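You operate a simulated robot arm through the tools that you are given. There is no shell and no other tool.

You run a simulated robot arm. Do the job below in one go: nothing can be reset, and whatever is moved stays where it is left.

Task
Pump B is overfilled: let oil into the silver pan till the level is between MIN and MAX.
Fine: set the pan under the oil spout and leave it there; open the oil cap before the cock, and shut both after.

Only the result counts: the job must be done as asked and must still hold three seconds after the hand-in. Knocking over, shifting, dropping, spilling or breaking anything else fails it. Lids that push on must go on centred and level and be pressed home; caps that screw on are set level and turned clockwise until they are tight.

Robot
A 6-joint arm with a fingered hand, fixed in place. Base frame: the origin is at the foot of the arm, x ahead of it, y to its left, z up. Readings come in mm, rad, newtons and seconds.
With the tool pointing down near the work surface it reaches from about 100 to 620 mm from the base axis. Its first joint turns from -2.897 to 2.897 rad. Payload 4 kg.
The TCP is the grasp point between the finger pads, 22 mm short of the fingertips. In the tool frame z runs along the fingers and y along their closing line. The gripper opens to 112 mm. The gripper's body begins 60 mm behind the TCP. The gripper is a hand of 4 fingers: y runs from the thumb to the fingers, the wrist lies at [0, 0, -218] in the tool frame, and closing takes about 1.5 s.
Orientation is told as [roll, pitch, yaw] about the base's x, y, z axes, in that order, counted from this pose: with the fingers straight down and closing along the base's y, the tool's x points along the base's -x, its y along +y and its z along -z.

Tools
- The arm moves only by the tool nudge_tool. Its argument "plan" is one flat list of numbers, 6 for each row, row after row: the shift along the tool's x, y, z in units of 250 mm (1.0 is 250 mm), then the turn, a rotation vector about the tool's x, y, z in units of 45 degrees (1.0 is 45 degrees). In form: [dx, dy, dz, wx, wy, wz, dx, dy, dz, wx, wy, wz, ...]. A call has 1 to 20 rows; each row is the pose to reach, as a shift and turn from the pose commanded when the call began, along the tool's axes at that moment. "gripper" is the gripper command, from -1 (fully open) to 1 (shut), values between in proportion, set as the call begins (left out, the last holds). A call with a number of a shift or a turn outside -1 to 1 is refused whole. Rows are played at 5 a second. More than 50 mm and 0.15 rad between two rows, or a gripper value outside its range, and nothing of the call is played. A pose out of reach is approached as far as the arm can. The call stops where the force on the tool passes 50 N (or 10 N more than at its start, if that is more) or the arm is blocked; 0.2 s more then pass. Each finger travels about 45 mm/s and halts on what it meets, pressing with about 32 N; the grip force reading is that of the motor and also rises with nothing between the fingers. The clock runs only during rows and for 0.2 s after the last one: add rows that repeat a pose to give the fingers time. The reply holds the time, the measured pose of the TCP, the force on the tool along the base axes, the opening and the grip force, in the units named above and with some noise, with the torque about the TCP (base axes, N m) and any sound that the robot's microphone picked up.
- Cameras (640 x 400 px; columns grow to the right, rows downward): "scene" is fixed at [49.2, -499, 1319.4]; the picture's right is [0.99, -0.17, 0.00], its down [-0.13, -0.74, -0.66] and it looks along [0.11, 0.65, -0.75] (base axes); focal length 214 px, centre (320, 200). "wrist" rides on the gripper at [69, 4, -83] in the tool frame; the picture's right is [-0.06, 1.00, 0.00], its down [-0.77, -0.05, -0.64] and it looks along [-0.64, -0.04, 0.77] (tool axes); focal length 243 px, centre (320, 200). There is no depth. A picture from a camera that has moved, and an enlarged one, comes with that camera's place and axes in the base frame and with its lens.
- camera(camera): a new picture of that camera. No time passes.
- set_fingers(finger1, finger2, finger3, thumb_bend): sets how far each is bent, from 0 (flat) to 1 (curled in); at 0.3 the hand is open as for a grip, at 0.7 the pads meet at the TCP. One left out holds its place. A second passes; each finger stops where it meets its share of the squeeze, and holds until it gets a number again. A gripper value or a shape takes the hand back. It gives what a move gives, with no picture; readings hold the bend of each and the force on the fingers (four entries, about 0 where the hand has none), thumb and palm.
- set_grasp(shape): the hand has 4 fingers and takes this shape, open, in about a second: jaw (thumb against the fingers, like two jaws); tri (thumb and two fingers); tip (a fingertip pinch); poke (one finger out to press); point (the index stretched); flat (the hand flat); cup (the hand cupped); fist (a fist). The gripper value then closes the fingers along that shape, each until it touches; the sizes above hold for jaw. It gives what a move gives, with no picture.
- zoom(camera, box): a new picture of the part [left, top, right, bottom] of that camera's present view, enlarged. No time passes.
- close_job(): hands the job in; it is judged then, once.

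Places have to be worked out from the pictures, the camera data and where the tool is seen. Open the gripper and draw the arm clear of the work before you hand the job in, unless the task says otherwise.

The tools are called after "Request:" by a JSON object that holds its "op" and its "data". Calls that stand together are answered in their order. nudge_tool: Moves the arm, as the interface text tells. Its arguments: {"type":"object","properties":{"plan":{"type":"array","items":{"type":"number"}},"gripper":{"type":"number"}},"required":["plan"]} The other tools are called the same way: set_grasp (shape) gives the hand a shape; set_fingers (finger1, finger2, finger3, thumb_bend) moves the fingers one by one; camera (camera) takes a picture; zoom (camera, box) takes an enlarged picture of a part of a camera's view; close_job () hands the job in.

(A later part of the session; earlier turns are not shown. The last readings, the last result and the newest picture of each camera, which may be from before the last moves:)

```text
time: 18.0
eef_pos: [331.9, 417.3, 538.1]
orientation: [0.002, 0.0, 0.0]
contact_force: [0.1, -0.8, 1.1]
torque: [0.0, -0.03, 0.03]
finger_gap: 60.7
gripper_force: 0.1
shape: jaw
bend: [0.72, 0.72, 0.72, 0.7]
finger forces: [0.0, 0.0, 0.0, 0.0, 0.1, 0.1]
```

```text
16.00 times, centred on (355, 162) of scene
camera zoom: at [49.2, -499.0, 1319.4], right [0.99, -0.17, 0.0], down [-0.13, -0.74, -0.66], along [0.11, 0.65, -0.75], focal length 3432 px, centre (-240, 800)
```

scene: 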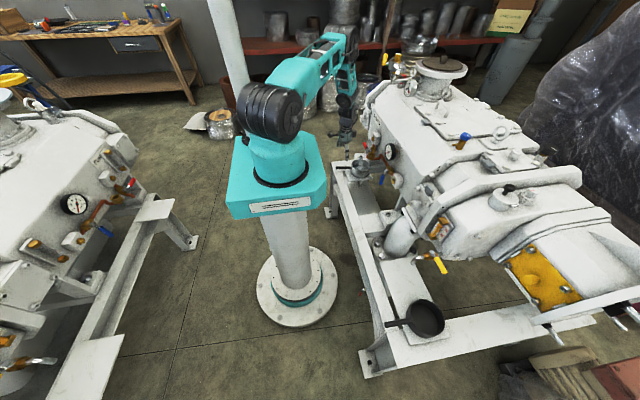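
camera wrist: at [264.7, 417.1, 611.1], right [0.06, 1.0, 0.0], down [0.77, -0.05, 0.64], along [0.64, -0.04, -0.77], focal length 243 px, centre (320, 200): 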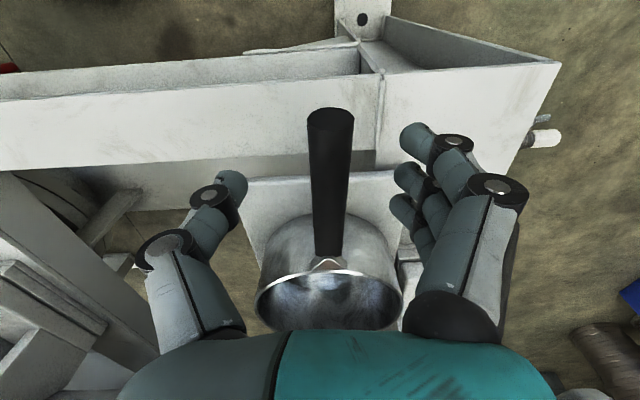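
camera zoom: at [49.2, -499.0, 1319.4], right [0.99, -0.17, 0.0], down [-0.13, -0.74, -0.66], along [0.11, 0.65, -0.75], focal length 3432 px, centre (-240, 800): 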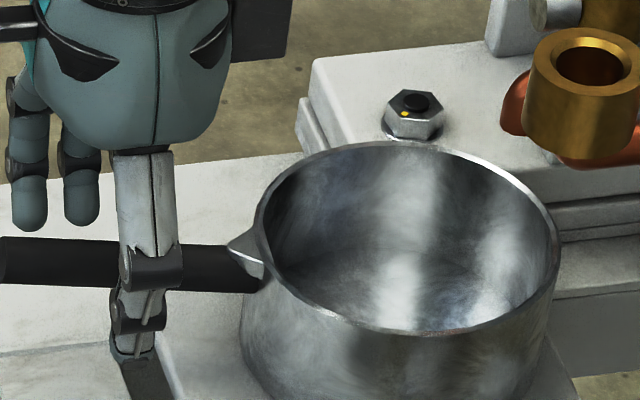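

Handle axis is now around y≈421 with the tips just below it. I'll shift +4 mm in y and close.

Request:
{"op": "nudge_tool", "data": {"plan": [0, 0.015, 0, 0, 0, 0, 0, 0.015, 0, 0, 0, 0, 0, 0.015, 0, 0, 0, 0, 0, 0.015, 0, 0, 0, 0, 0, 0.015, 0, 0, 0, 0, 0, 0.015, 0, 0, 0, 0, 0, 0.015, 0, 0, 0, 0, 0, 0.015, 0, 0, 0, 0, 0, 0.015, 0, 0, 0, 0, 0, 0.015, 0, 0, 0, 0], "gripper": 1}}

Request:
{"op": "zoom", "data": {"camera": "wrist", "box": [200, 100, 440, 320]}}

Request:
{"op": "zoom", "data": {"camera": "scene", "box": [335, 150, 375, 175]}}

```text
time: 20.2
eef_pos: [332.7, 420.8, 537.7]
orientation: [0.001, 0.0, 0.0]
contact_force: [0.7, 0.3, -0.1]
torque: [0.0, -0.07, -0.01]
finger_gap: 11.3
gripper_force: 32.1
shape: jaw
bend: [0.72, 0.72, 0.71, 0.7]
finger forces: [9.5, 9.6, 9.7, 0.0, 28.7, 0.0]
```

```text
1.82 times, centred on (320, 210) of wrist
camera zoom: at [264.3, 425.5, 620.6], right [0.06, 1.0, 0.0], down [0.77, -0.05, 0.64], along [0.64, -0.04, -0.77], focal length 441 px, centre (320, 182)
```

zoom: 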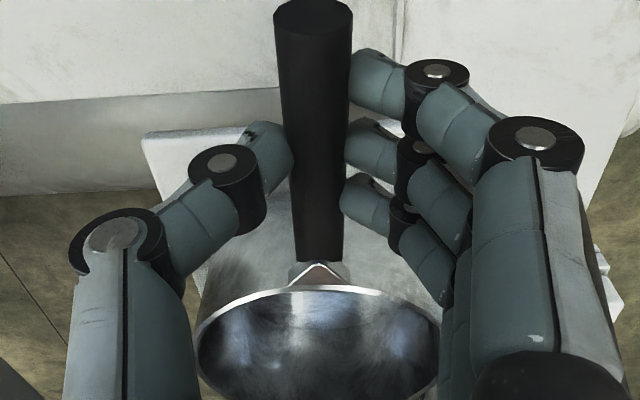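

```text
16.00 times, centred on (355, 162) of scene
camera zoom: at [49.2, -499.0, 1319.4], right [0.99, -0.17, 0.0], down [-0.13, -0.74, -0.66], along [0.11, 0.65, -0.75], focal length 3432 px, centre (-240, 800)
```

zoom: 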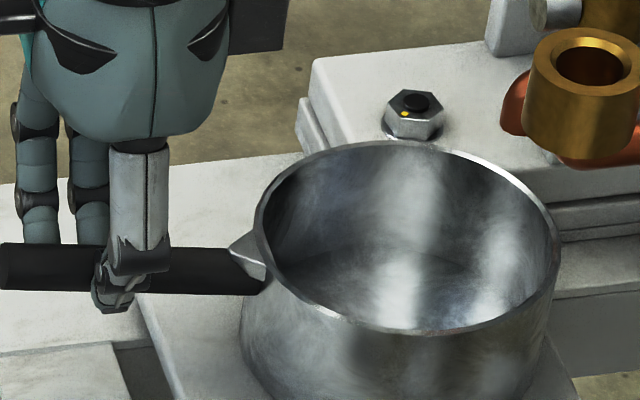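

Now all three fingers and the thumb press on the handle (gap 11 mm). I'll lift about 25 mm gently and check.

Request:
{"op": "nudge_tool", "data": {"plan": [0, 0, -0.02, 0, 0, 0, 0, 0, -0.05, 0, 0, 0, 0, 0, -0.08, 0, 0, 0, 0, 0, -0.1, 0, 0, 0, 0, 0, -0.1, 0, 0, 0]}}

Request:
{"op": "camera", "data": {"camera": "wrist"}}

Request:
{"op": "zoom", "data": {"camera": "scene", "box": [328, 140, 408, 190]}}

```text
time: 21.4
eef_pos: [334.4, 420.9, 564.5]
orientation: [-0.001, 0.0, 0.001]
contact_force: [-0.1, -0.2, -1.8]
torque: [0.01, 0.18, -0.01]
finger_gap: 11.3
gripper_force: 32.1
shape: jaw
bend: [0.73, 0.72, 0.71, 0.7]
finger forces: [9.4, 9.4, 7.0, 0.1, 28.4, 0.1]
```

```text
taken
camera wrist: at [264.8, 426.0, 646.4], right [0.06, 1.0, 0.0], down [0.77, -0.05, 0.64], along [0.64, -0.04, -0.77], focal length 243 px, centre (320, 200)
```

wrist: 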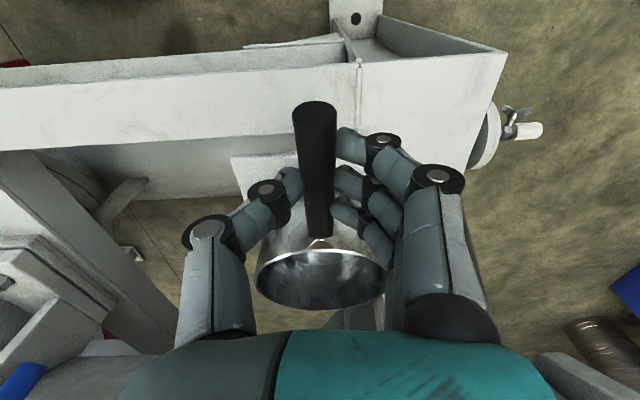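

```text
8.00 times, centred on (368, 165) of scene
camera zoom: at [49.2, -499.0, 1319.4], right [0.99, -0.17, 0.0], down [-0.13, -0.74, -0.66], along [0.11, 0.65, -0.75], focal length 1716 px, centre (-64, 480)
```

zoom: 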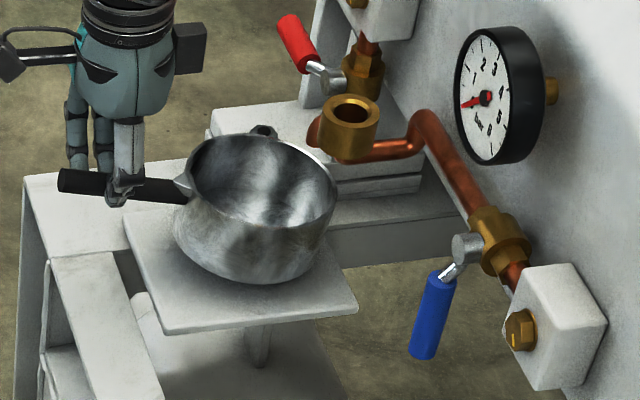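

The pan is held (≈180 g) but nose-down by about 10°. I'll lift 15 mm more, then pull it back toward −x clear of the red-valve spout.

Request:
{"op": "nudge_tool", "data": {"plan": [0, 0, -0.03, 0, 0, 0, 0, 0, -0.06, 0, 0, 0, 0.06, 0, -0.06, 0, 0, 0, 0.14, 0, -0.06, 0, 0, 0, 0.22, 0, -0.06, 0, 0, 0, 0.3, 0, -0.06, 0, 0, 0, 0.38, 0, -0.08, 0, 0, 0, 0.46, 0, -0.12, 0, 0, 0, 0.48, 0, -0.2, 0, 0, 0, 0.48, 0, -0.24, 0, 0, 0, 0.48, 0, -0.24, 0, 0, 0]}}

Request:
{"op": "camera", "data": {"camera": "wrist"}}

Request:
{"op": "camera", "data": {"camera": "scene"}}

```text
time: 23.8
eef_pos: [212.3, 421.7, 624.9]
orientation: [0.001, 0.002, 0.001]
contact_force: [-0.2, -0.3, -2.9]
torque: [-0.01, 0.17, 0.02]
finger_gap: 11.1
gripper_force: 31.8
shape: jaw
bend: [0.73, 0.72, 0.71, 0.7]
finger forces: [9.1, 9.5, 6.8, 0.0, 28.1, 0.1]
```

```text
taken
camera wrist: at [144.6, 427.0, 707.2], right [0.06, 1.0, 0.0], down [0.77, -0.05, 0.64], along [0.64, -0.04, -0.77], focal length 243 px, centre (320, 200)
```

wrist: 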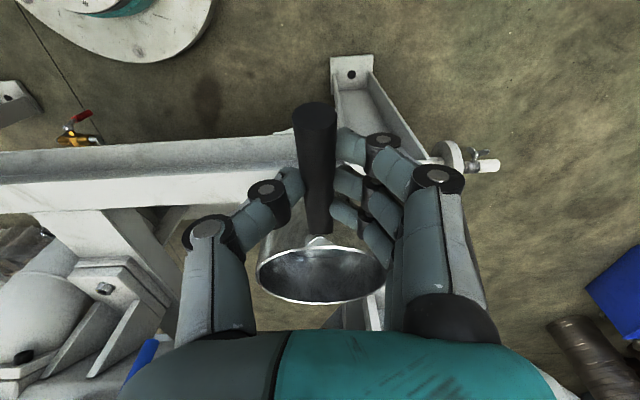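

```text
taken
```

scene: 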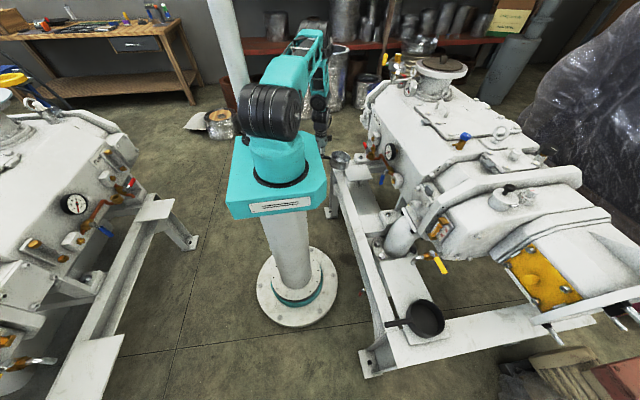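

The pan is clear. I'll go up to z≈850 and swing toward −y at x≈290 over the frame rail.

Request:
{"op": "nudge_tool", "data": {"plan": [0, 0, -0.13, 0, 0, 0, 0, 0, -0.27, 0, 0, 0, -0.03, -0.05, -0.4, 0, 0, 0, -0.08, -0.12, -0.52, 0, 0, 0, -0.13, -0.2, -0.64, 0, 0, 0, -0.18, -0.3, -0.75, 0, 0, 0, -0.24, -0.42, -0.84, 0, 0, 0, -0.29, -0.56, -0.9, 0, 0, 0, -0.31, -0.71, -0.9, 0, 0, 0, -0.31, -0.86, -0.9, 0, 0, 0, -0.31, -0.98, -0.9, 0, 0, 0, -0.31, -0.98, -0.9, 0, 0, 0]}}

Request:
{"op": "nudge_tool", "data": {"plan": [0, -0.14, 0, 0, 0, 0, 0, -0.28, 0, 0, 0, 0, 0, -0.42, 0, 0, 0, 0, 0, -0.56, 0, 0, 0, 0, 0, -0.7, 0, 0, 0, 0, 0, -0.84, 0, 0, 0, 0, 0, -0.96, 0, 0, 0, 0, 0, -0.96, 0, 0, 0, 0]}}

Request:
{"op": "nudge_tool", "data": {"plan": [0, -0.12, 0, 0, 0, 0, 0, -0.24, 0, 0, 0, 0, 0.06, -0.36, 0, 0, 0, 0, 0.15, -0.46, 0, 0, 0, 0, 0.24, -0.56, 0, 0, 0, 0, 0.3, -0.64, 0, 0, 0, 0, 0.3, -0.64, 0, 0, 0, 0]}}

Request:
{"op": "camera", "data": {"camera": "wrist"}}

Request:
{"op": "camera", "data": {"camera": "scene"}}

```text
time: 26.4
eef_pos: [291.7, 174.3, 848.6]
orientation: [0.001, 0.001, 0.0]
contact_force: [-0.8, 0.1, -2.3]
torque: [-0.01, 0.17, -0.04]
finger_gap: 10.9
gripper_force: 32.3
shape: jaw
bend: [0.73, 0.72, 0.71, 0.7]
finger forces: [8.5, 9.6, 5.6, 0.1, 27.7, 0.0]
```

```text
time: 28.2
eef_pos: [292.7, -66.8, 845.9]
orientation: [-0.001, 0.002, 0.0]
contact_force: [-0.3, 0.5, -2.0]
torque: [0.01, 0.16, 0.01]
finger_gap: 10.6
gripper_force: 32.2
shape: jaw
bend: [0.73, 0.72, 0.71, 0.7]
finger forces: [8.1, 9.5, 6.8, 0.0, 27.7, 0.1]
out of reach, approached as far as the arm can: row 4, 5, 6, 7, 8
```

```text
time: 29.8
eef_pos: [218.0, -224.6, 847.2]
orientation: [0.0, 0.0, 0.0]
contact_force: [0.3, 0.3, -1.5]
torque: [-0.04, 0.12, -0.02]
finger_gap: 10.4
gripper_force: 32.0
shape: jaw
bend: [0.73, 0.72, 0.71, 0.7]
finger forces: [7.7, 10.1, 6.6, 0.0, 27.5, 0.1]
```

```text
taken
camera wrist: at [151.3, -218.7, 929.2], right [0.06, 1.0, 0.0], down [0.77, -0.05, 0.64], along [0.64, -0.04, -0.77], focal length 243 px, centre (320, 200)
```

wrist: 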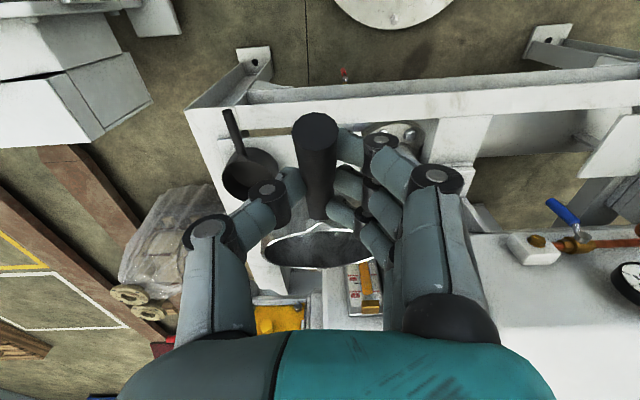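

```text
taken
```

scene: 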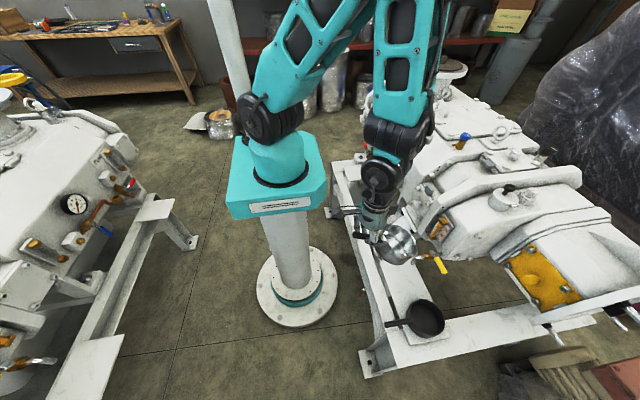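

The pan seems to have drooped further in the grip. I'll zoom to measure the tilt.

Request:
{"op": "zoom", "data": {"camera": "scene", "box": [340, 190, 440, 280]}}

Request:
{"op": "zoom", "data": {"camera": "wrist", "box": [180, 90, 480, 330]}}

```text
4.44 times, centred on (390, 235) of scene
camera zoom: at [49.2, -499.0, 1319.4], right [0.99, -0.17, 0.0], down [-0.13, -0.74, -0.66], along [0.11, 0.65, -0.75], focal length 953 px, centre (9, 44)
```

zoom: 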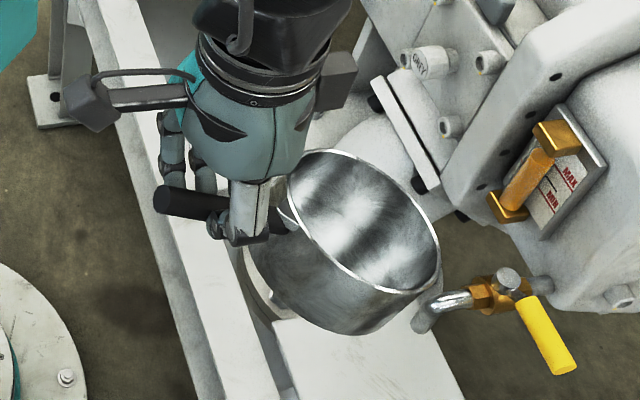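

```text
1.67 times, centred on (330, 210) of wrist
camera zoom: at [151.3, -218.7, 929.2], right [0.06, 1.0, 0.0], down [0.77, -0.05, 0.64], along [0.64, -0.04, -0.77], focal length 404 px, centre (303, 183)
```

zoom: 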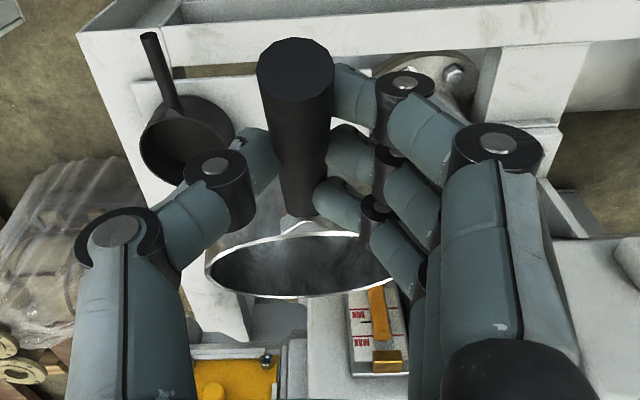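

The pan droops about 18° nose-down, gap still held. I'll descend to z≈640 well back from the shelf and pitch the tool by about 18° so that the pan becomes level.

Request:
{"op": "nudge_tool", "data": {"plan": [0, 0.01, 0.12, 0, 0, 0, 0, 0.015, 0.24, 0, 0, 0, 0, 0.015, 0.36, 0, 0, 0, 0, 0.015, 0.48, 0, -0.05, 0, 0, 0.015, 0.6, 0, -0.15, 0, 0, 0.015, 0.7, 0, -0.25, 0, 0, 0.015, 0.78, 0, -0.35, 0, 0, 0.015, 0.83, 0, -0.4, 0, 0, 0.015, 0.83, 0, -0.4, 0]}}

Request:
{"op": "zoom", "data": {"camera": "scene", "box": [330, 200, 440, 310]}}

Request:
{"op": "camera", "data": {"camera": "wrist"}}

```text
time: 31.8
eef_pos: [219.8, -222.1, 639.8]
orientation: [0.0, -0.314, 0.0]
contact_force: [-0.3, 0.0, -2.8]
torque: [0.01, 0.16, 0.0]
finger_gap: 8.1
gripper_force: 31.9
shape: jaw
bend: [0.73, 0.71, 0.75, 0.71]
finger forces: [6.5, 14.1, 0.0, 0.0, 22.7, 0.1]
```

```text
3.64 times, centred on (385, 255) of scene
camera zoom: at [49.2, -499.0, 1319.4], right [0.99, -0.17, 0.0], down [-0.13, -0.74, -0.66], along [0.11, 0.65, -0.75], focal length 780 px, centre (84, 0)
```

zoom: 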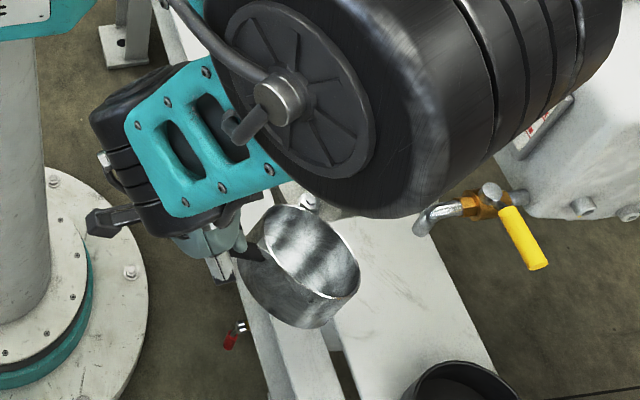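

```text
taken
camera wrist: at [129.6, -216.3, 697.2], right [0.06, 1.0, 0.02], down [0.53, -0.05, 0.85], along [0.85, -0.04, -0.53], focal length 243 px, centre (320, 200)
```

wrist: 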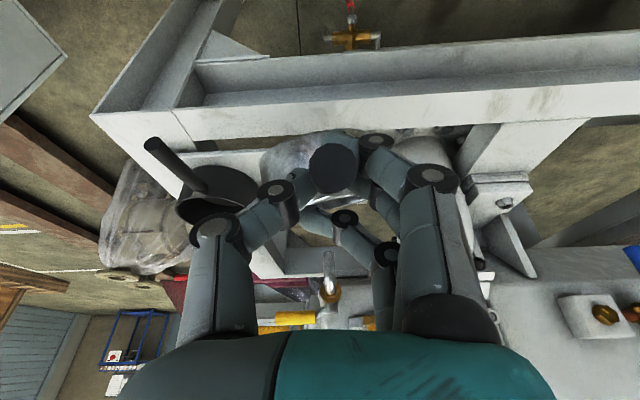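

The pan has drooped more while pitching (one finger lost contact). I'll zoom to judge its attitude before going on.

Request:
{"op": "zoom", "data": {"camera": "scene", "box": [360, 240, 440, 300]}}

Request:
{"op": "zoom", "data": {"camera": "wrist", "box": [220, 110, 460, 300]}}

```text
6.67 times, centred on (400, 270) of scene
camera zoom: at [49.2, -499.0, 1319.4], right [0.99, -0.17, 0.0], down [-0.13, -0.74, -0.66], along [0.11, 0.65, -0.75], focal length 1430 px, centre (-213, -267)
```

zoom: 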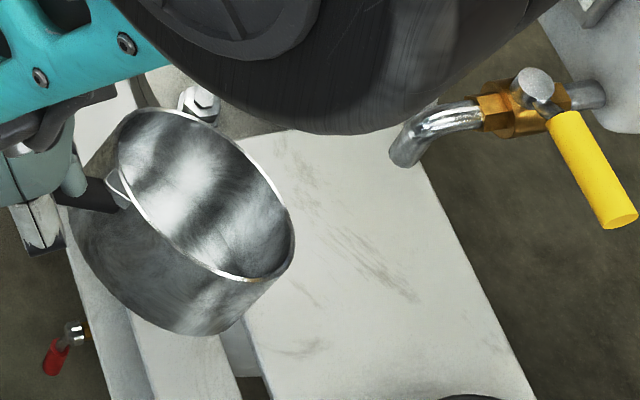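

```text
2.11 times, centred on (340, 205) of wrist
camera zoom: at [129.6, -216.3, 697.2], right [0.06, 1.0, 0.02], down [0.53, -0.05, 0.85], along [0.85, -0.04, -0.53], focal length 511 px, centre (278, 190)
```

zoom: 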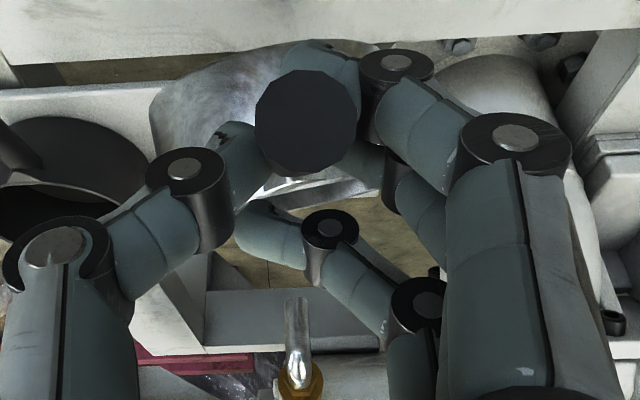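

The handle points ~40° down (pan ~32° nose-down). I'll carry it over the shelf with x≈335 at this height (nose ends ~40 mm above the shelf), so that I can let the nose touch and lower it to level.

Request:
{"op": "nudge_tool", "data": {"plan": [-0.08, 0, 0.026, 0, 0, 0, -0.16, 0, 0.052, 0, 0, 0, -0.24, 0, 0.078, 0, 0, 0, -0.32, 0, 0.104, 0, 0, 0, -0.4, 0, 0.13, 0, 0, 0, -0.43, 0, 0.14, 0, 0, 0, -0.43, 0, 0.14, 0, 0, 0]}}

Request:
{"op": "zoom", "data": {"camera": "scene", "box": [360, 230, 460, 310]}}

Request:
{"op": "camera", "data": {"camera": "wrist"}}

```text
time: 33.4
eef_pos: [332.6, -221.0, 642.0]
orientation: [-0.001, -0.314, 0.0]
contact_force: [-0.5, -0.1, -2.3]
torque: [0.01, 0.13, -0.03]
finger_gap: 7.8
gripper_force: 32.0
shape: jaw
bend: [0.73, 0.71, 0.75, 0.71]
finger forces: [6.3, 14.4, 0.0, 0.1, 22.5, 0.0]
```

```text
5.00 times, centred on (410, 270) of scene
camera zoom: at [49.2, -499.0, 1319.4], right [0.99, -0.17, 0.0], down [-0.13, -0.74, -0.66], along [0.11, 0.65, -0.75], focal length 1072 px, centre (-130, -150)
```

zoom: 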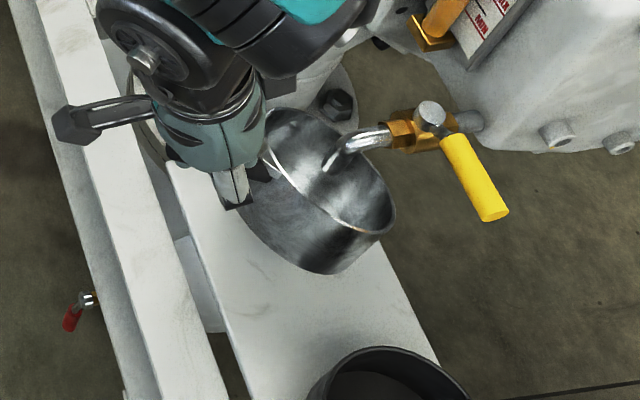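

```text
taken
camera wrist: at [242.4, -215.7, 699.5], right [0.06, 1.0, 0.02], down [0.53, -0.05, 0.85], along [0.85, -0.04, -0.53], focal length 243 px, centre (320, 200)
```

wrist: 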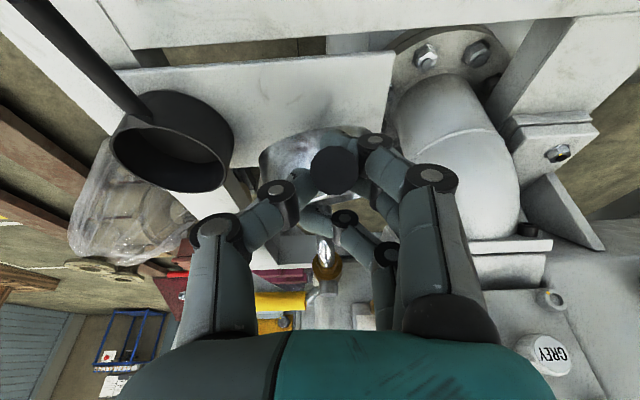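

The pan's nose hangs above the shelf just under the spout. I'll lift finger 3 (it lies across the top of the handle, with no load) so the handle can rotate freely when I lower the pan.

Request:
{"op": "set_fingers", "data": {"finger3": 0.35}}

Request:
{"op": "zoom", "data": {"camera": "wrist", "box": [220, 110, 460, 300]}}

```text
time: 34.4
eef_pos: [332.3, -220.0, 641.9]
orientation: [0.0, -0.313, -0.001]
contact_force: [0.0, 0.4, -2.5]
torque: [0.0, 0.16, 0.02]
finger_gap: 10.2
gripper_force: 21.2
shape: fingers
bend: [0.73, 0.71, 0.35, 0.71]
finger forces: [6.2, 14.3, 0.0, 0.0, 22.6, 0.0]
```

```text
2.11 times, centred on (340, 205) of wrist
camera zoom: at [242.2, -215.8, 699.5], right [0.06, 1.0, 0.02], down [0.53, -0.05, 0.85], along [0.85, -0.04, -0.53], focal length 511 px, centre (278, 190)
```

zoom: 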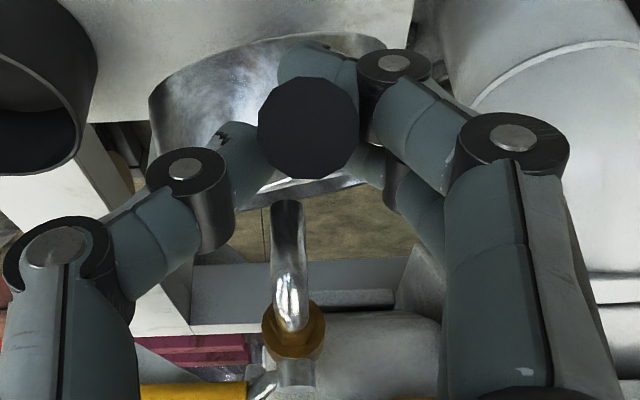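

Finger 3 is clear and the hold is unchanged. Now I'll lower straight down about 32 mm in small steps toward first contact.

Request:
{"op": "nudge_tool", "data": {"plan": [0.0124, 0, 0.038, 0, 0, 0, 0.0247, 0, 0.0761, 0, 0, 0, 0.0371, 0, 0.1141, 0, 0, 0, 0.0396, 0, 0.1217, 0, 0, 0]}}

Request:
{"op": "nudge_tool", "data": {"plan": [0.005, 0, 0.0152, 0, 0, 0, 0.0099, 0, 0.0304, 0, 0, 0]}}

Request:
{"op": "nudge_tool", "data": {"plan": [0.005, 0, 0.0152, 0, 0, 0, 0.0099, 0, 0.0304, 0, 0, 0]}}

Request:
{"op": "zoom", "data": {"camera": "scene", "box": [360, 230, 460, 310]}}

Request:
{"op": "zoom", "data": {"camera": "wrist", "box": [220, 110, 460, 300]}}

```text
time: 35.4
eef_pos: [332.4, -222.9, 610.9]
orientation: [0.0, -0.314, 0.001]
contact_force: [0.3, -0.7, -2.7]
torque: [0.0, 0.16, -0.01]
finger_gap: 10.1
gripper_force: 21.3
shape: fingers
bend: [0.73, 0.71, 0.35, 0.71]
finger forces: [6.2, 14.4, 0.0, 0.1, 22.5, 0.0]
```

```text
time: 36.0
eef_pos: [331.9, -222.3, 601.5]
orientation: [-0.001, -0.314, -0.001]
contact_force: [-0.8, -0.6, -0.9]
torque: [0.05, 0.04, 0.0]
finger_gap: 10.0
gripper_force: 24.0
shape: fingers
bend: [0.73, 0.71, 0.35, 0.71]
finger forces: [8.8, 15.2, 0.0, 0.0, 23.6, 0.0]
```

```text
time: 36.6
eef_pos: [331.6, -221.6, 593.3]
orientation: [0.0, -0.315, 0.001]
contact_force: [0.8, -0.2, -0.5]
torque: [0.01, 0.02, -0.02]
finger_gap: 10.3
gripper_force: 25.3
shape: fingers
bend: [0.72, 0.71, 0.35, 0.71]
finger forces: [10.8, 15.4, 0.0, 0.1, 24.2, 0.1]
```

```text
5.00 times, centred on (410, 270) of scene
camera zoom: at [49.2, -499.0, 1319.4], right [0.99, -0.17, 0.0], down [-0.13, -0.74, -0.66], along [0.11, 0.65, -0.75], focal length 1072 px, centre (-130, -150)
```

zoom: 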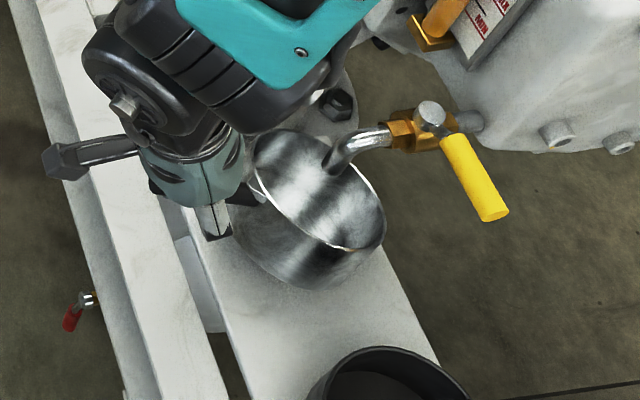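

```text
2.11 times, centred on (340, 205) of wrist
camera zoom: at [242.1, -216.5, 650.0], right [0.06, 1.0, 0.02], down [0.53, -0.05, 0.85], along [0.85, -0.04, -0.53], focal length 511 px, centre (278, 190)
```

zoom: 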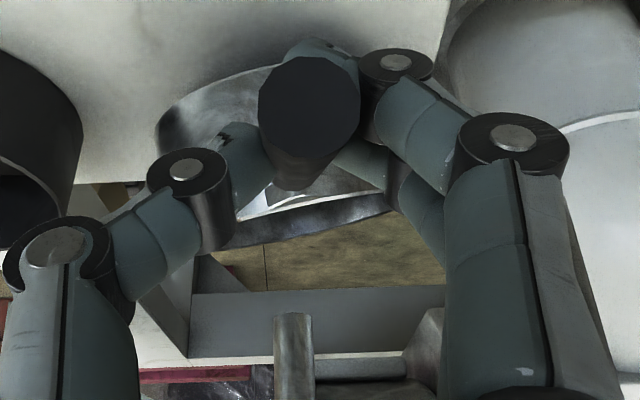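

The nose touched at z≈602 and the pan is rotating back up as I lower. I'll continue straight down in small steps, letting the nose slide forward.

Request:
{"op": "nudge_tool", "data": {"plan": [0.0087, 0, 0.0266, 0, 0, 0, 0.0173, 0, 0.0533, 0, 0, 0, 0.026, 0, 0.0799, 0, 0, 0, 0.0346, 0, 0.1065, 0, 0, 0]}}

Request:
{"op": "zoom", "data": {"camera": "scene", "box": [360, 230, 460, 310]}}

Request:
{"op": "zoom", "data": {"camera": "wrist", "box": [220, 110, 460, 300]}}

```text
time: 37.6
eef_pos: [333.8, -222.5, 566.4]
orientation: [-0.001, -0.314, 0.001]
contact_force: [-0.7, -0.5, 1.5]
torque: [0.06, -0.21, -0.07]
finger_gap: 11.4
gripper_force: 28.1
shape: fingers
bend: [0.71, 0.71, 0.35, 0.72]
finger forces: [14.6, 15.6, 0.0, 0.1, 25.8, 0.0]
```

```text
5.00 times, centred on (410, 270) of scene
camera zoom: at [49.2, -499.0, 1319.4], right [0.99, -0.17, 0.0], down [-0.13, -0.74, -0.66], along [0.11, 0.65, -0.75], focal length 1072 px, centre (-130, -150)
```

zoom: 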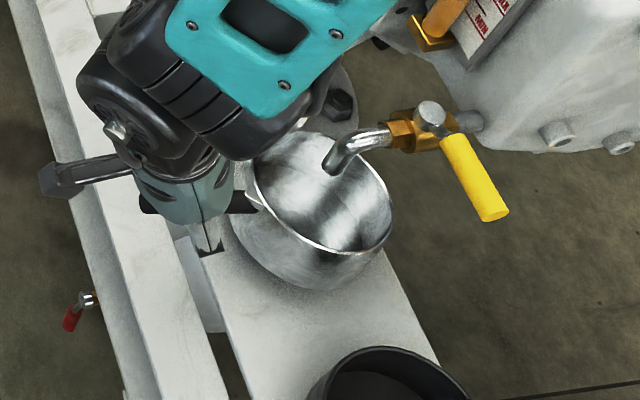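

```text
2.11 times, centred on (340, 205) of wrist
camera zoom: at [243.0, -216.7, 622.2], right [0.06, 1.0, 0.02], down [0.53, -0.05, 0.85], along [0.85, -0.04, -0.53], focal length 511 px, centre (278, 190)
```

zoom: 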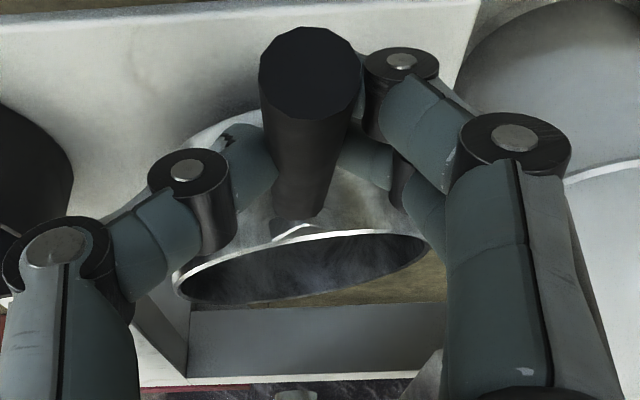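

Leveling nicely. I'll lower another 16 mm in small steps and check.

Request:
{"op": "nudge_tool", "data": {"plan": [0.005, 0, 0.0152, 0, 0, 0, 0.0099, 0, 0.0304, 0, 0, 0, 0.0148, 0, 0.0456, 0, 0, 0, 0.0198, 0, 0.0609, 0, 0, 0]}}

Request:
{"op": "zoom", "data": {"camera": "scene", "box": [360, 230, 460, 310]}}

Request:
{"op": "zoom", "data": {"camera": "wrist", "box": [220, 110, 460, 300]}}

```text
time: 38.6
eef_pos: [332.4, -222.5, 547.7]
orientation: [0.0, -0.314, -0.001]
contact_force: [-0.6, -0.3, 1.4]
torque: [0.07, -0.31, -0.03]
finger_gap: 12.1
gripper_force: 28.2
shape: fingers
bend: [0.7, 0.72, 0.35, 0.73]
finger forces: [15.7, 15.5, 0.0, 0.0, 26.3, 0.1]
```

```text
5.00 times, centred on (410, 270) of scene
camera zoom: at [49.2, -499.0, 1319.4], right [0.99, -0.17, 0.0], down [-0.13, -0.74, -0.66], along [0.11, 0.65, -0.75], focal length 1072 px, centre (-130, -150)
```

zoom: 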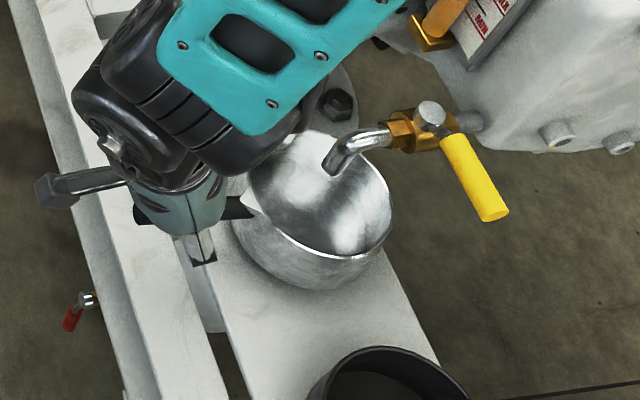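

```text
2.11 times, centred on (340, 205) of wrist
camera zoom: at [242.2, -217.0, 605.9], right [0.06, 1.0, 0.02], down [0.53, -0.05, 0.85], along [0.85, -0.04, -0.53], focal length 511 px, centre (278, 190)
```

zoom: 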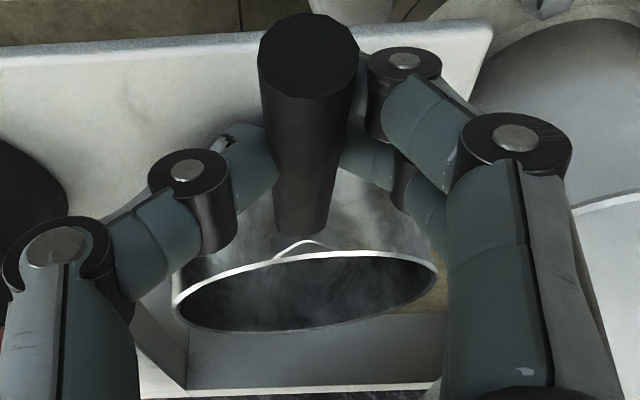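

Nearly level. I'll lower 9 mm more in tiny steps, watching the force.

Request:
{"op": "nudge_tool", "data": {"plan": [0.0037, 0, 0.0114, 0, 0, 0, 0.0074, 0, 0.0228, 0, 0, 0, 0.0111, 0, 0.0342, 0, 0, 0]}}

Request:
{"op": "zoom", "data": {"camera": "wrist", "box": [220, 110, 460, 300]}}

Request:
{"op": "zoom", "data": {"camera": "scene", "box": [360, 230, 460, 310]}}

```text
time: 39.4
eef_pos: [333.4, -222.2, 540.2]
orientation: [0.0, -0.315, 0.0]
contact_force: [-1.3, 0.3, 1.6]
torque: [0.12, -0.33, -0.07]
finger_gap: 12.2
gripper_force: 28.5
shape: fingers
bend: [0.7, 0.72, 0.35, 0.73]
finger forces: [15.0, 14.9, 0.0, 0.0, 26.9, 0.1]
```

```text
2.11 times, centred on (340, 205) of wrist
camera zoom: at [242.9, -216.7, 596.6], right [0.06, 1.0, 0.02], down [0.53, -0.05, 0.85], along [0.85, -0.04, -0.53], focal length 511 px, centre (278, 190)
```

zoom: 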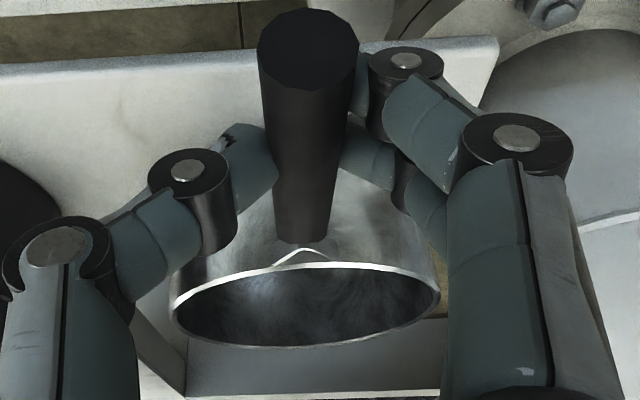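

```text
5.00 times, centred on (410, 270) of scene
camera zoom: at [49.2, -499.0, 1319.4], right [0.99, -0.17, 0.0], down [-0.13, -0.74, -0.66], along [0.11, 0.65, -0.75], focal length 1072 px, centre (-130, -150)
```

zoom: 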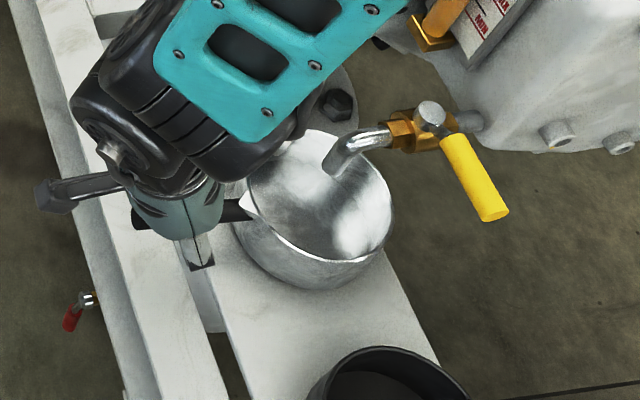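

The pan sits nearly flat, centred about (449,−217); the spout tip is at about (432,−221). I'll pull it back ~17 mm toward −x and ease down 3 mm so it is centred under the spout.

Request:
{"op": "nudge_tool", "data": {"plan": [0.025, -0.004, -0.005, 0, 0, 0, 0.05, -0.008, -0.01, 0, 0, 0, 0.0685, -0.012, -0.011, 0, 0, 0, 0.0685, -0.012, -0.011, 0, 0, 0]}}

Request:
{"op": "zoom", "data": {"camera": "wrist", "box": [220, 110, 460, 300]}}

Request:
{"op": "zoom", "data": {"camera": "scene", "box": [360, 230, 460, 310]}}

```text
time: 40.4
eef_pos: [317.3, -225.2, 537.2]
orientation: [0.0, -0.313, 0.0]
contact_force: [1.4, -0.6, 0.4]
torque: [0.12, -0.31, -0.05]
finger_gap: 12.3
gripper_force: 27.2
shape: fingers
bend: [0.7, 0.72, 0.35, 0.73]
finger forces: [14.4, 14.7, 0.1, 0.1, 25.4, 0.0]
```

```text
2.11 times, centred on (340, 205) of wrist
camera zoom: at [225.2, -219.5, 593.8], right [0.06, 1.0, 0.02], down [0.53, -0.05, 0.85], along [0.85, -0.04, -0.53], focal length 511 px, centre (278, 190)
```

zoom: 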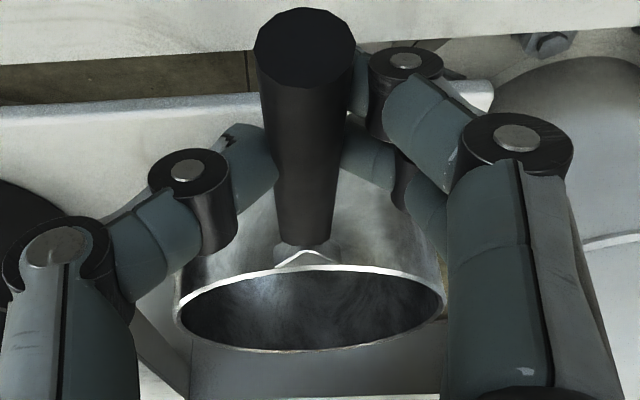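

```text
5.00 times, centred on (410, 270) of scene
camera zoom: at [49.2, -499.0, 1319.4], right [0.99, -0.17, 0.0], down [-0.13, -0.74, -0.66], along [0.11, 0.65, -0.75], focal length 1072 px, centre (-130, -150)
```

zoom: 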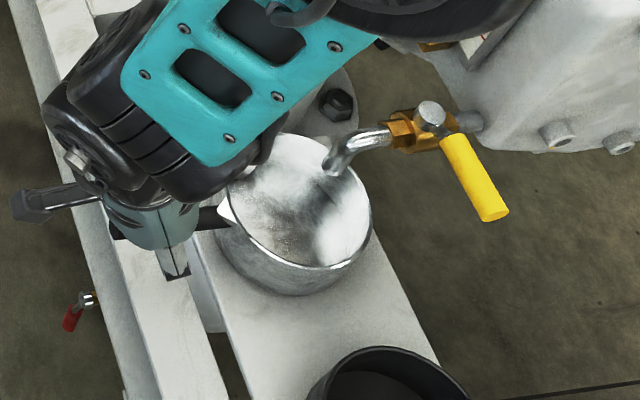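

The pan is centred at about (429,−219) under the spout. I'll release by opening the hand part way without moving.

Request:
{"op": "nudge_tool", "data": {"plan": [0, 0, 0, 0, 0, 0, 0, 0, 0, 0, 0, 0, 0, 0, 0, 0, 0, 0, 0, 0, 0, 0, 0, 0, 0, 0, 0, 0, 0, 0, 0, 0, 0, 0, 0, 0, 0, 0, 0, 0, 0, 0, 0, 0, 0, 0, 0, 0], "gripper": -0.2}}

Request:
{"op": "camera", "data": {"camera": "wrist"}}

Request:
{"op": "zoom", "data": {"camera": "scene", "box": [360, 230, 460, 310]}}

```text
time: 42.2
eef_pos: [315.9, -224.4, 536.2]
orientation: [0.002, -0.315, 0.0]
contact_force: [0.3, -0.3, 0.4]
torque: [-0.02, 0.02, 0.03]
finger_gap: 66.5
gripper_force: 0.1
shape: jaw
bend: [0.71, 0.71, 0.71, 0.71]
finger forces: [0.0, 0.1, 0.0, 0.0, 0.1, 0.0]
```

```text
taken
camera wrist: at [225.3, -219.6, 593.9], right [0.06, 1.0, 0.02], down [0.53, -0.05, 0.85], along [0.85, -0.04, -0.53], focal length 243 px, centre (320, 200)
```

wrist: 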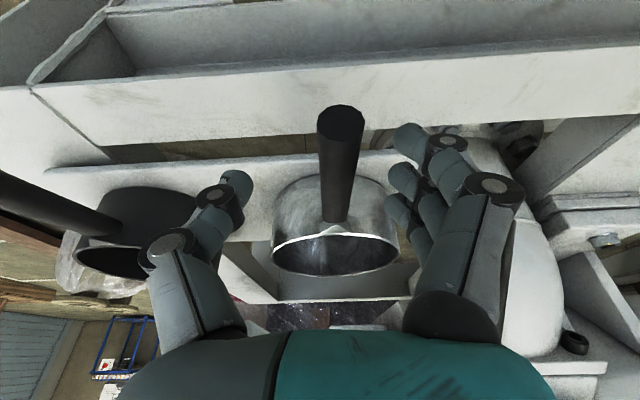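

```text
5.00 times, centred on (410, 270) of scene
camera zoom: at [49.2, -499.0, 1319.4], right [0.99, -0.17, 0.0], down [-0.13, -0.74, -0.66], along [0.11, 0.65, -0.75], focal length 1072 px, centre (-130, -150)
```

zoom: 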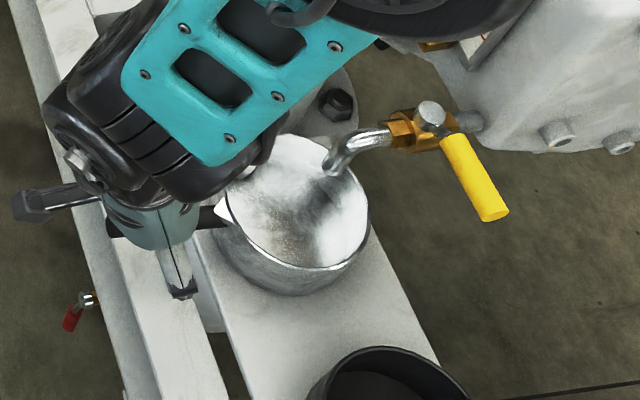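

The pan rests flat under the spout. I'll withdraw straight back along the fingers.

Request:
{"op": "nudge_tool", "data": {"plan": [0, 0, -0.08, 0, 0, 0, 0, 0, -0.2, 0, 0, 0, 0, 0, -0.36, 0, 0, 0, 0, 0, -0.52, 0, 0, 0, 0, 0, -0.68, 0, 0, 0, 0, 0, -0.84, 0, 0, 0, 0, 0, -0.84, 0, 0, 0]}}

Request:
{"op": "camera", "data": {"camera": "wrist"}}

Request:
{"op": "camera", "data": {"camera": "scene"}}

```text
time: 43.8
eef_pos: [249.9, -222.0, 740.0]
orientation: [0.0, -0.315, 0.001]
contact_force: [0.0, -0.2, -0.2]
torque: [-0.01, -0.04, 0.02]
finger_gap: 66.6
gripper_force: 0.0
shape: jaw
bend: [0.71, 0.71, 0.71, 0.7]
finger forces: [0.1, 0.1, 0.0, 0.0, 0.0, 0.0]
```

```text
taken
camera wrist: at [159.2, -217.0, 796.5], right [0.06, 1.0, 0.02], down [0.53, -0.05, 0.85], along [0.85, -0.04, -0.53], focal length 243 px, centre (320, 200)
```

wrist: 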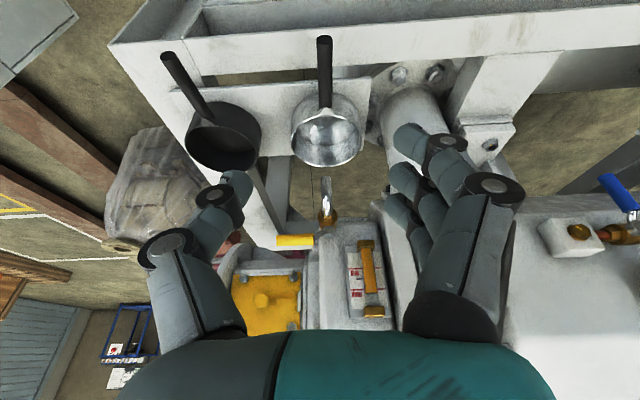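

```text
taken
```

scene: 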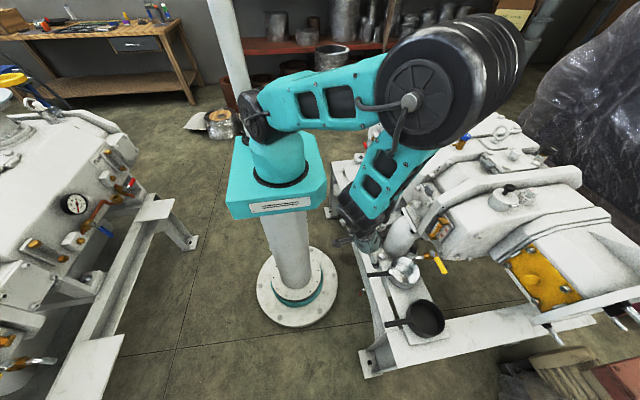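

Pan released cleanly. I'll zoom to verify its place relative to the spout.

Request:
{"op": "zoom", "data": {"camera": "wrist", "box": [270, 80, 390, 250]}}

Request:
{"op": "zoom", "data": {"camera": "scene", "box": [360, 230, 460, 310]}}

```text
2.35 times, centred on (330, 165) of wrist
camera zoom: at [159.2, -217.0, 796.5], right [0.06, 1.0, 0.02], down [0.53, -0.05, 0.85], along [0.85, -0.04, -0.53], focal length 571 px, centre (296, 282)
```

zoom: 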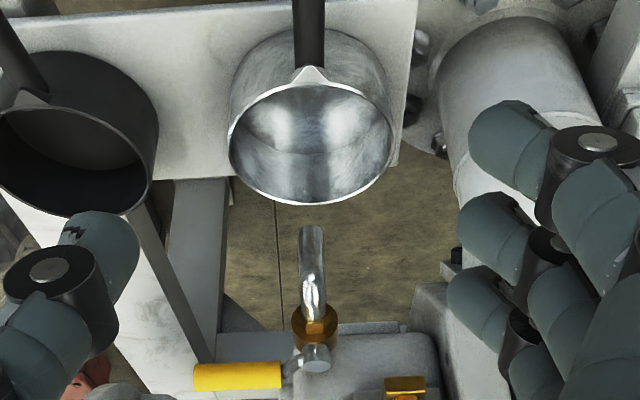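

```text
5.00 times, centred on (410, 270) of scene
camera zoom: at [49.2, -499.0, 1319.4], right [0.99, -0.17, 0.0], down [-0.13, -0.74, -0.66], along [0.11, 0.65, -0.75], focal length 1072 px, centre (-130, -150)
```

zoom: 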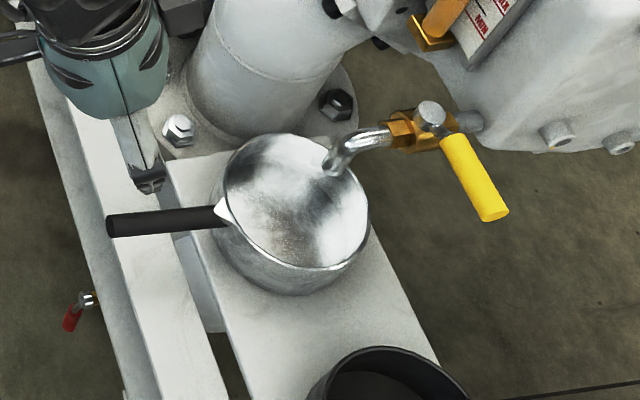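

Pan rim centre ≈(429,−217) and the spout tip is straight above it at ≈(425,−220,596). Now I'll raise the arm and bring the tool back upright before going to the oil cap.

Request:
{"op": "nudge_tool", "data": {"plan": [-0.0515, 0, -0.1585, 0, 0.05, 0, -0.103, 0, -0.317, 0, 0.12, 0, -0.1545, 0, -0.4755, 0, 0.19, 0, -0.206, 0, -0.634, 0, 0.26, 0, -0.2575, 0, -0.7925, 0, 0.33, 0, -0.309, 0, -0.951, 0, 0.4, 0, -0.309, 0, -0.951, 0, 0.4, 0], "gripper": -1}}

```text
time: 45.4
eef_pos: [250.6, -225.4, 989.1]
orientation: [0.0, 0.0, -0.001]
contact_force: [0.2, -1.1, 0.1]
torque: [-0.01, 0.01, 0.03]
finger_gap: 111.9
gripper_force: 0.0
shape: jaw
bend: [0.3, 0.3, 0.3, 0.3]
finger forces: [0.0, 0.0, 0.0, 0.0, 0.0, 0.0]
```

Upright again at (250,−225,989). I'll look at how the "tip" pinch shape places the fingers, since it suits the small knob.

Request:
{"op": "set_grasp", "data": {"shape": "tip"}}

Request:
{"op": "camera", "data": {"camera": "wrist"}}

Request:
{"op": "zoom", "data": {"camera": "scene", "box": [300, 100, 460, 240]}}

```text
time: 46.3
eef_pos: [251.1, -223.3, 987.3]
orientation: [0.0, 0.0, 0.0]
contact_force: [0.6, 0.3, 0.5]
torque: [0.01, -0.04, 0.02]
finger_gap: 111.7
gripper_force: 0.0
shape: tip
bend: [0.03, 0.3, 0.03, 0.3]
finger forces: [0.0, 0.0, 0.0, 0.0, 0.0, 0.0]
```

```text
taken
camera wrist: at [183.1, -219.5, 1070.3], right [0.06, 1.0, 0.0], down [0.77, -0.05, 0.64], along [0.64, -0.04, -0.77], focal length 243 px, centre (320, 200)
```

wrist: 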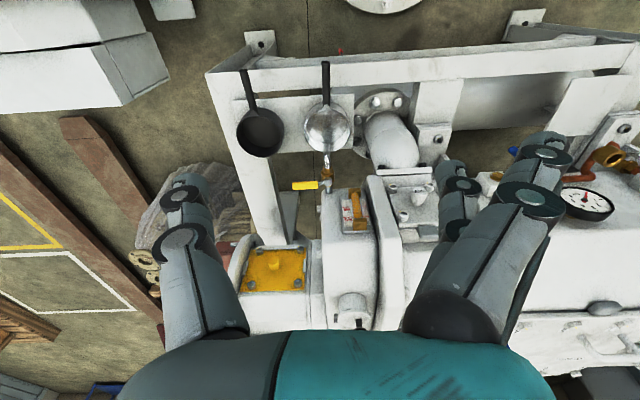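

```text
2.86 times, centred on (380, 170) of scene
camera zoom: at [49.2, -499.0, 1319.4], right [0.99, -0.17, 0.0], down [-0.13, -0.74, -0.66], along [0.11, 0.65, -0.75], focal length 613 px, centre (149, 286)
```

zoom: 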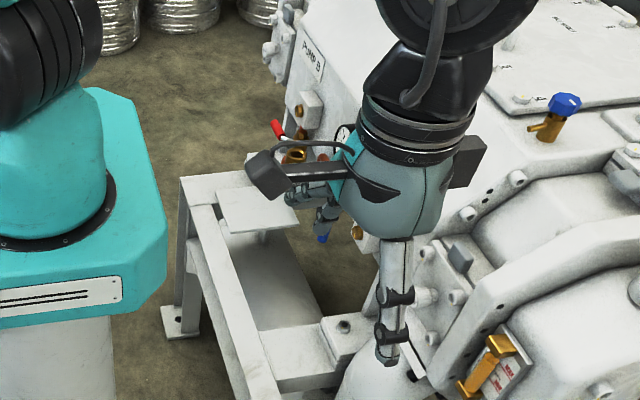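

The tip shape pinches with the middle finger and thumb, leaving the others out. The hex plug is at (723,−186,875), nearly out of reach, so the hinged, knobbed lid is clearly the operable oil cap. I'll move toward it while yawing the tool +90° so it closes along x.

Request:
{"op": "nudge_tool", "data": {"plan": [-0.13, 0.015, 0, 0, 0, -0.16, -0.26, 0.03, 0, 0, 0, -0.33, -0.4, 0.045, 0, 0, 0, -0.5, -0.53, 0.06, 0, 0, 0, -0.67, -0.66, 0.075, 0, 0, 0, -0.84, -0.8, 0.09, 0, 0, 0, -1, -0.8, 0.09, 0, 0, 0, -1]}}

Request:
{"op": "nudge_tool", "data": {"plan": [-0.057, -0.038, 0, 0, 0, -0.17, -0.113, -0.075, 0, 0, 0, -0.34, -0.17, -0.113, 0, 0, 0, -0.5, -0.226, -0.15, 0, 0, 0, -0.67, -0.283, -0.188, 0, 0, 0, -0.84, -0.339, -0.226, 0, 0, 0, -1, -0.339, -0.226, 0, 0, 0, -1]}}

Request:
{"op": "camera", "data": {"camera": "wrist"}}

Request:
{"op": "camera", "data": {"camera": "scene"}}

```text
time: 47.9
eef_pos: [452.3, -203.1, 987.3]
orientation: [0.0, -0.001, 0.788]
contact_force: [0.1, -0.2, -0.1]
torque: [0.01, -0.02, 0.02]
finger_gap: 111.9
gripper_force: 0.1
shape: tip
bend: [0.03, 0.3, 0.03, 0.3]
finger forces: [0.0, 0.0, 0.1, 0.1, 0.0, 0.0]
```

```text
time: 49.5
eef_pos: [598.6, -204.1, 999.6]
orientation: [0.001, 0.002, 1.568]
contact_force: [0.1, 0.6, 0.5]
torque: [0.0, -0.01, -0.01]
finger_gap: 112.0
gripper_force: 0.0
shape: tip
bend: [0.03, 0.3, 0.02, 0.3]
finger forces: [0.0, 0.0, 0.0, 0.1, 0.1, 0.1]
out of reach, approached as far as the arm can: row 3, 4, 5, 6, 7
```

```text
taken
camera wrist: at [594.5, -272.2, 1082.0], right [-1.0, 0.07, 0.0], down [0.05, 0.77, 0.64], along [0.04, 0.64, -0.77], focal length 243 px, centre (320, 200)
```

wrist: 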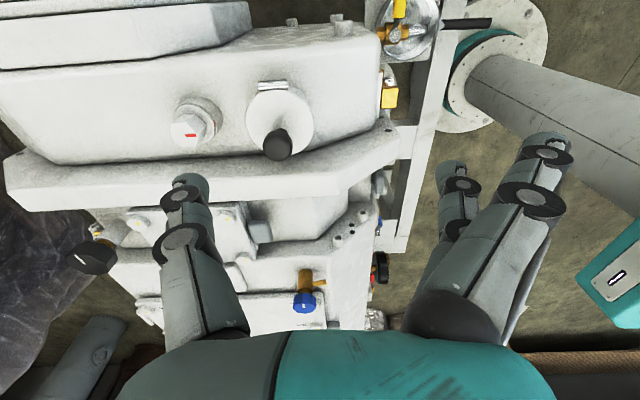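

```text
taken
```

scene: 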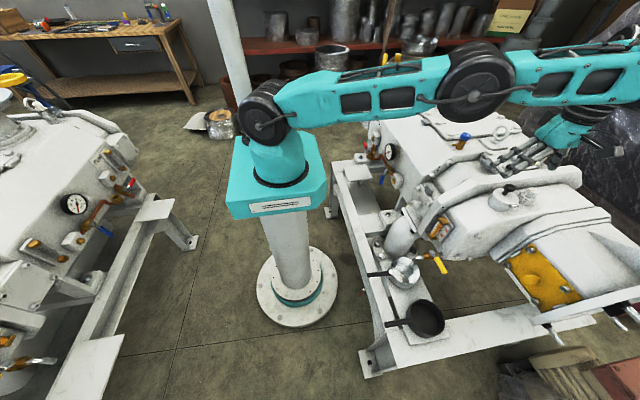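

The arm reports it could not reach exactly and ended at (599,−204,1000). I'll send a null move to see how it settles.

Request:
{"op": "nudge_tool", "data": {"plan": [0, 0, 0, 0, 0, 0, 0, 0, 0, 0, 0, 0]}}

```text
time: 50.1
eef_pos: [597.0, -203.0, 998.7]
orientation: [0.002, -0.001, 1.57]
contact_force: [0.4, -1.3, 0.3]
torque: [0.02, 0.04, -0.02]
finger_gap: 111.7
gripper_force: 0.1
shape: tip
bend: [0.03, 0.3, 0.02, 0.3]
finger forces: [0.0, 0.1, 0.0, 0.0, 0.0, 0.0]
```

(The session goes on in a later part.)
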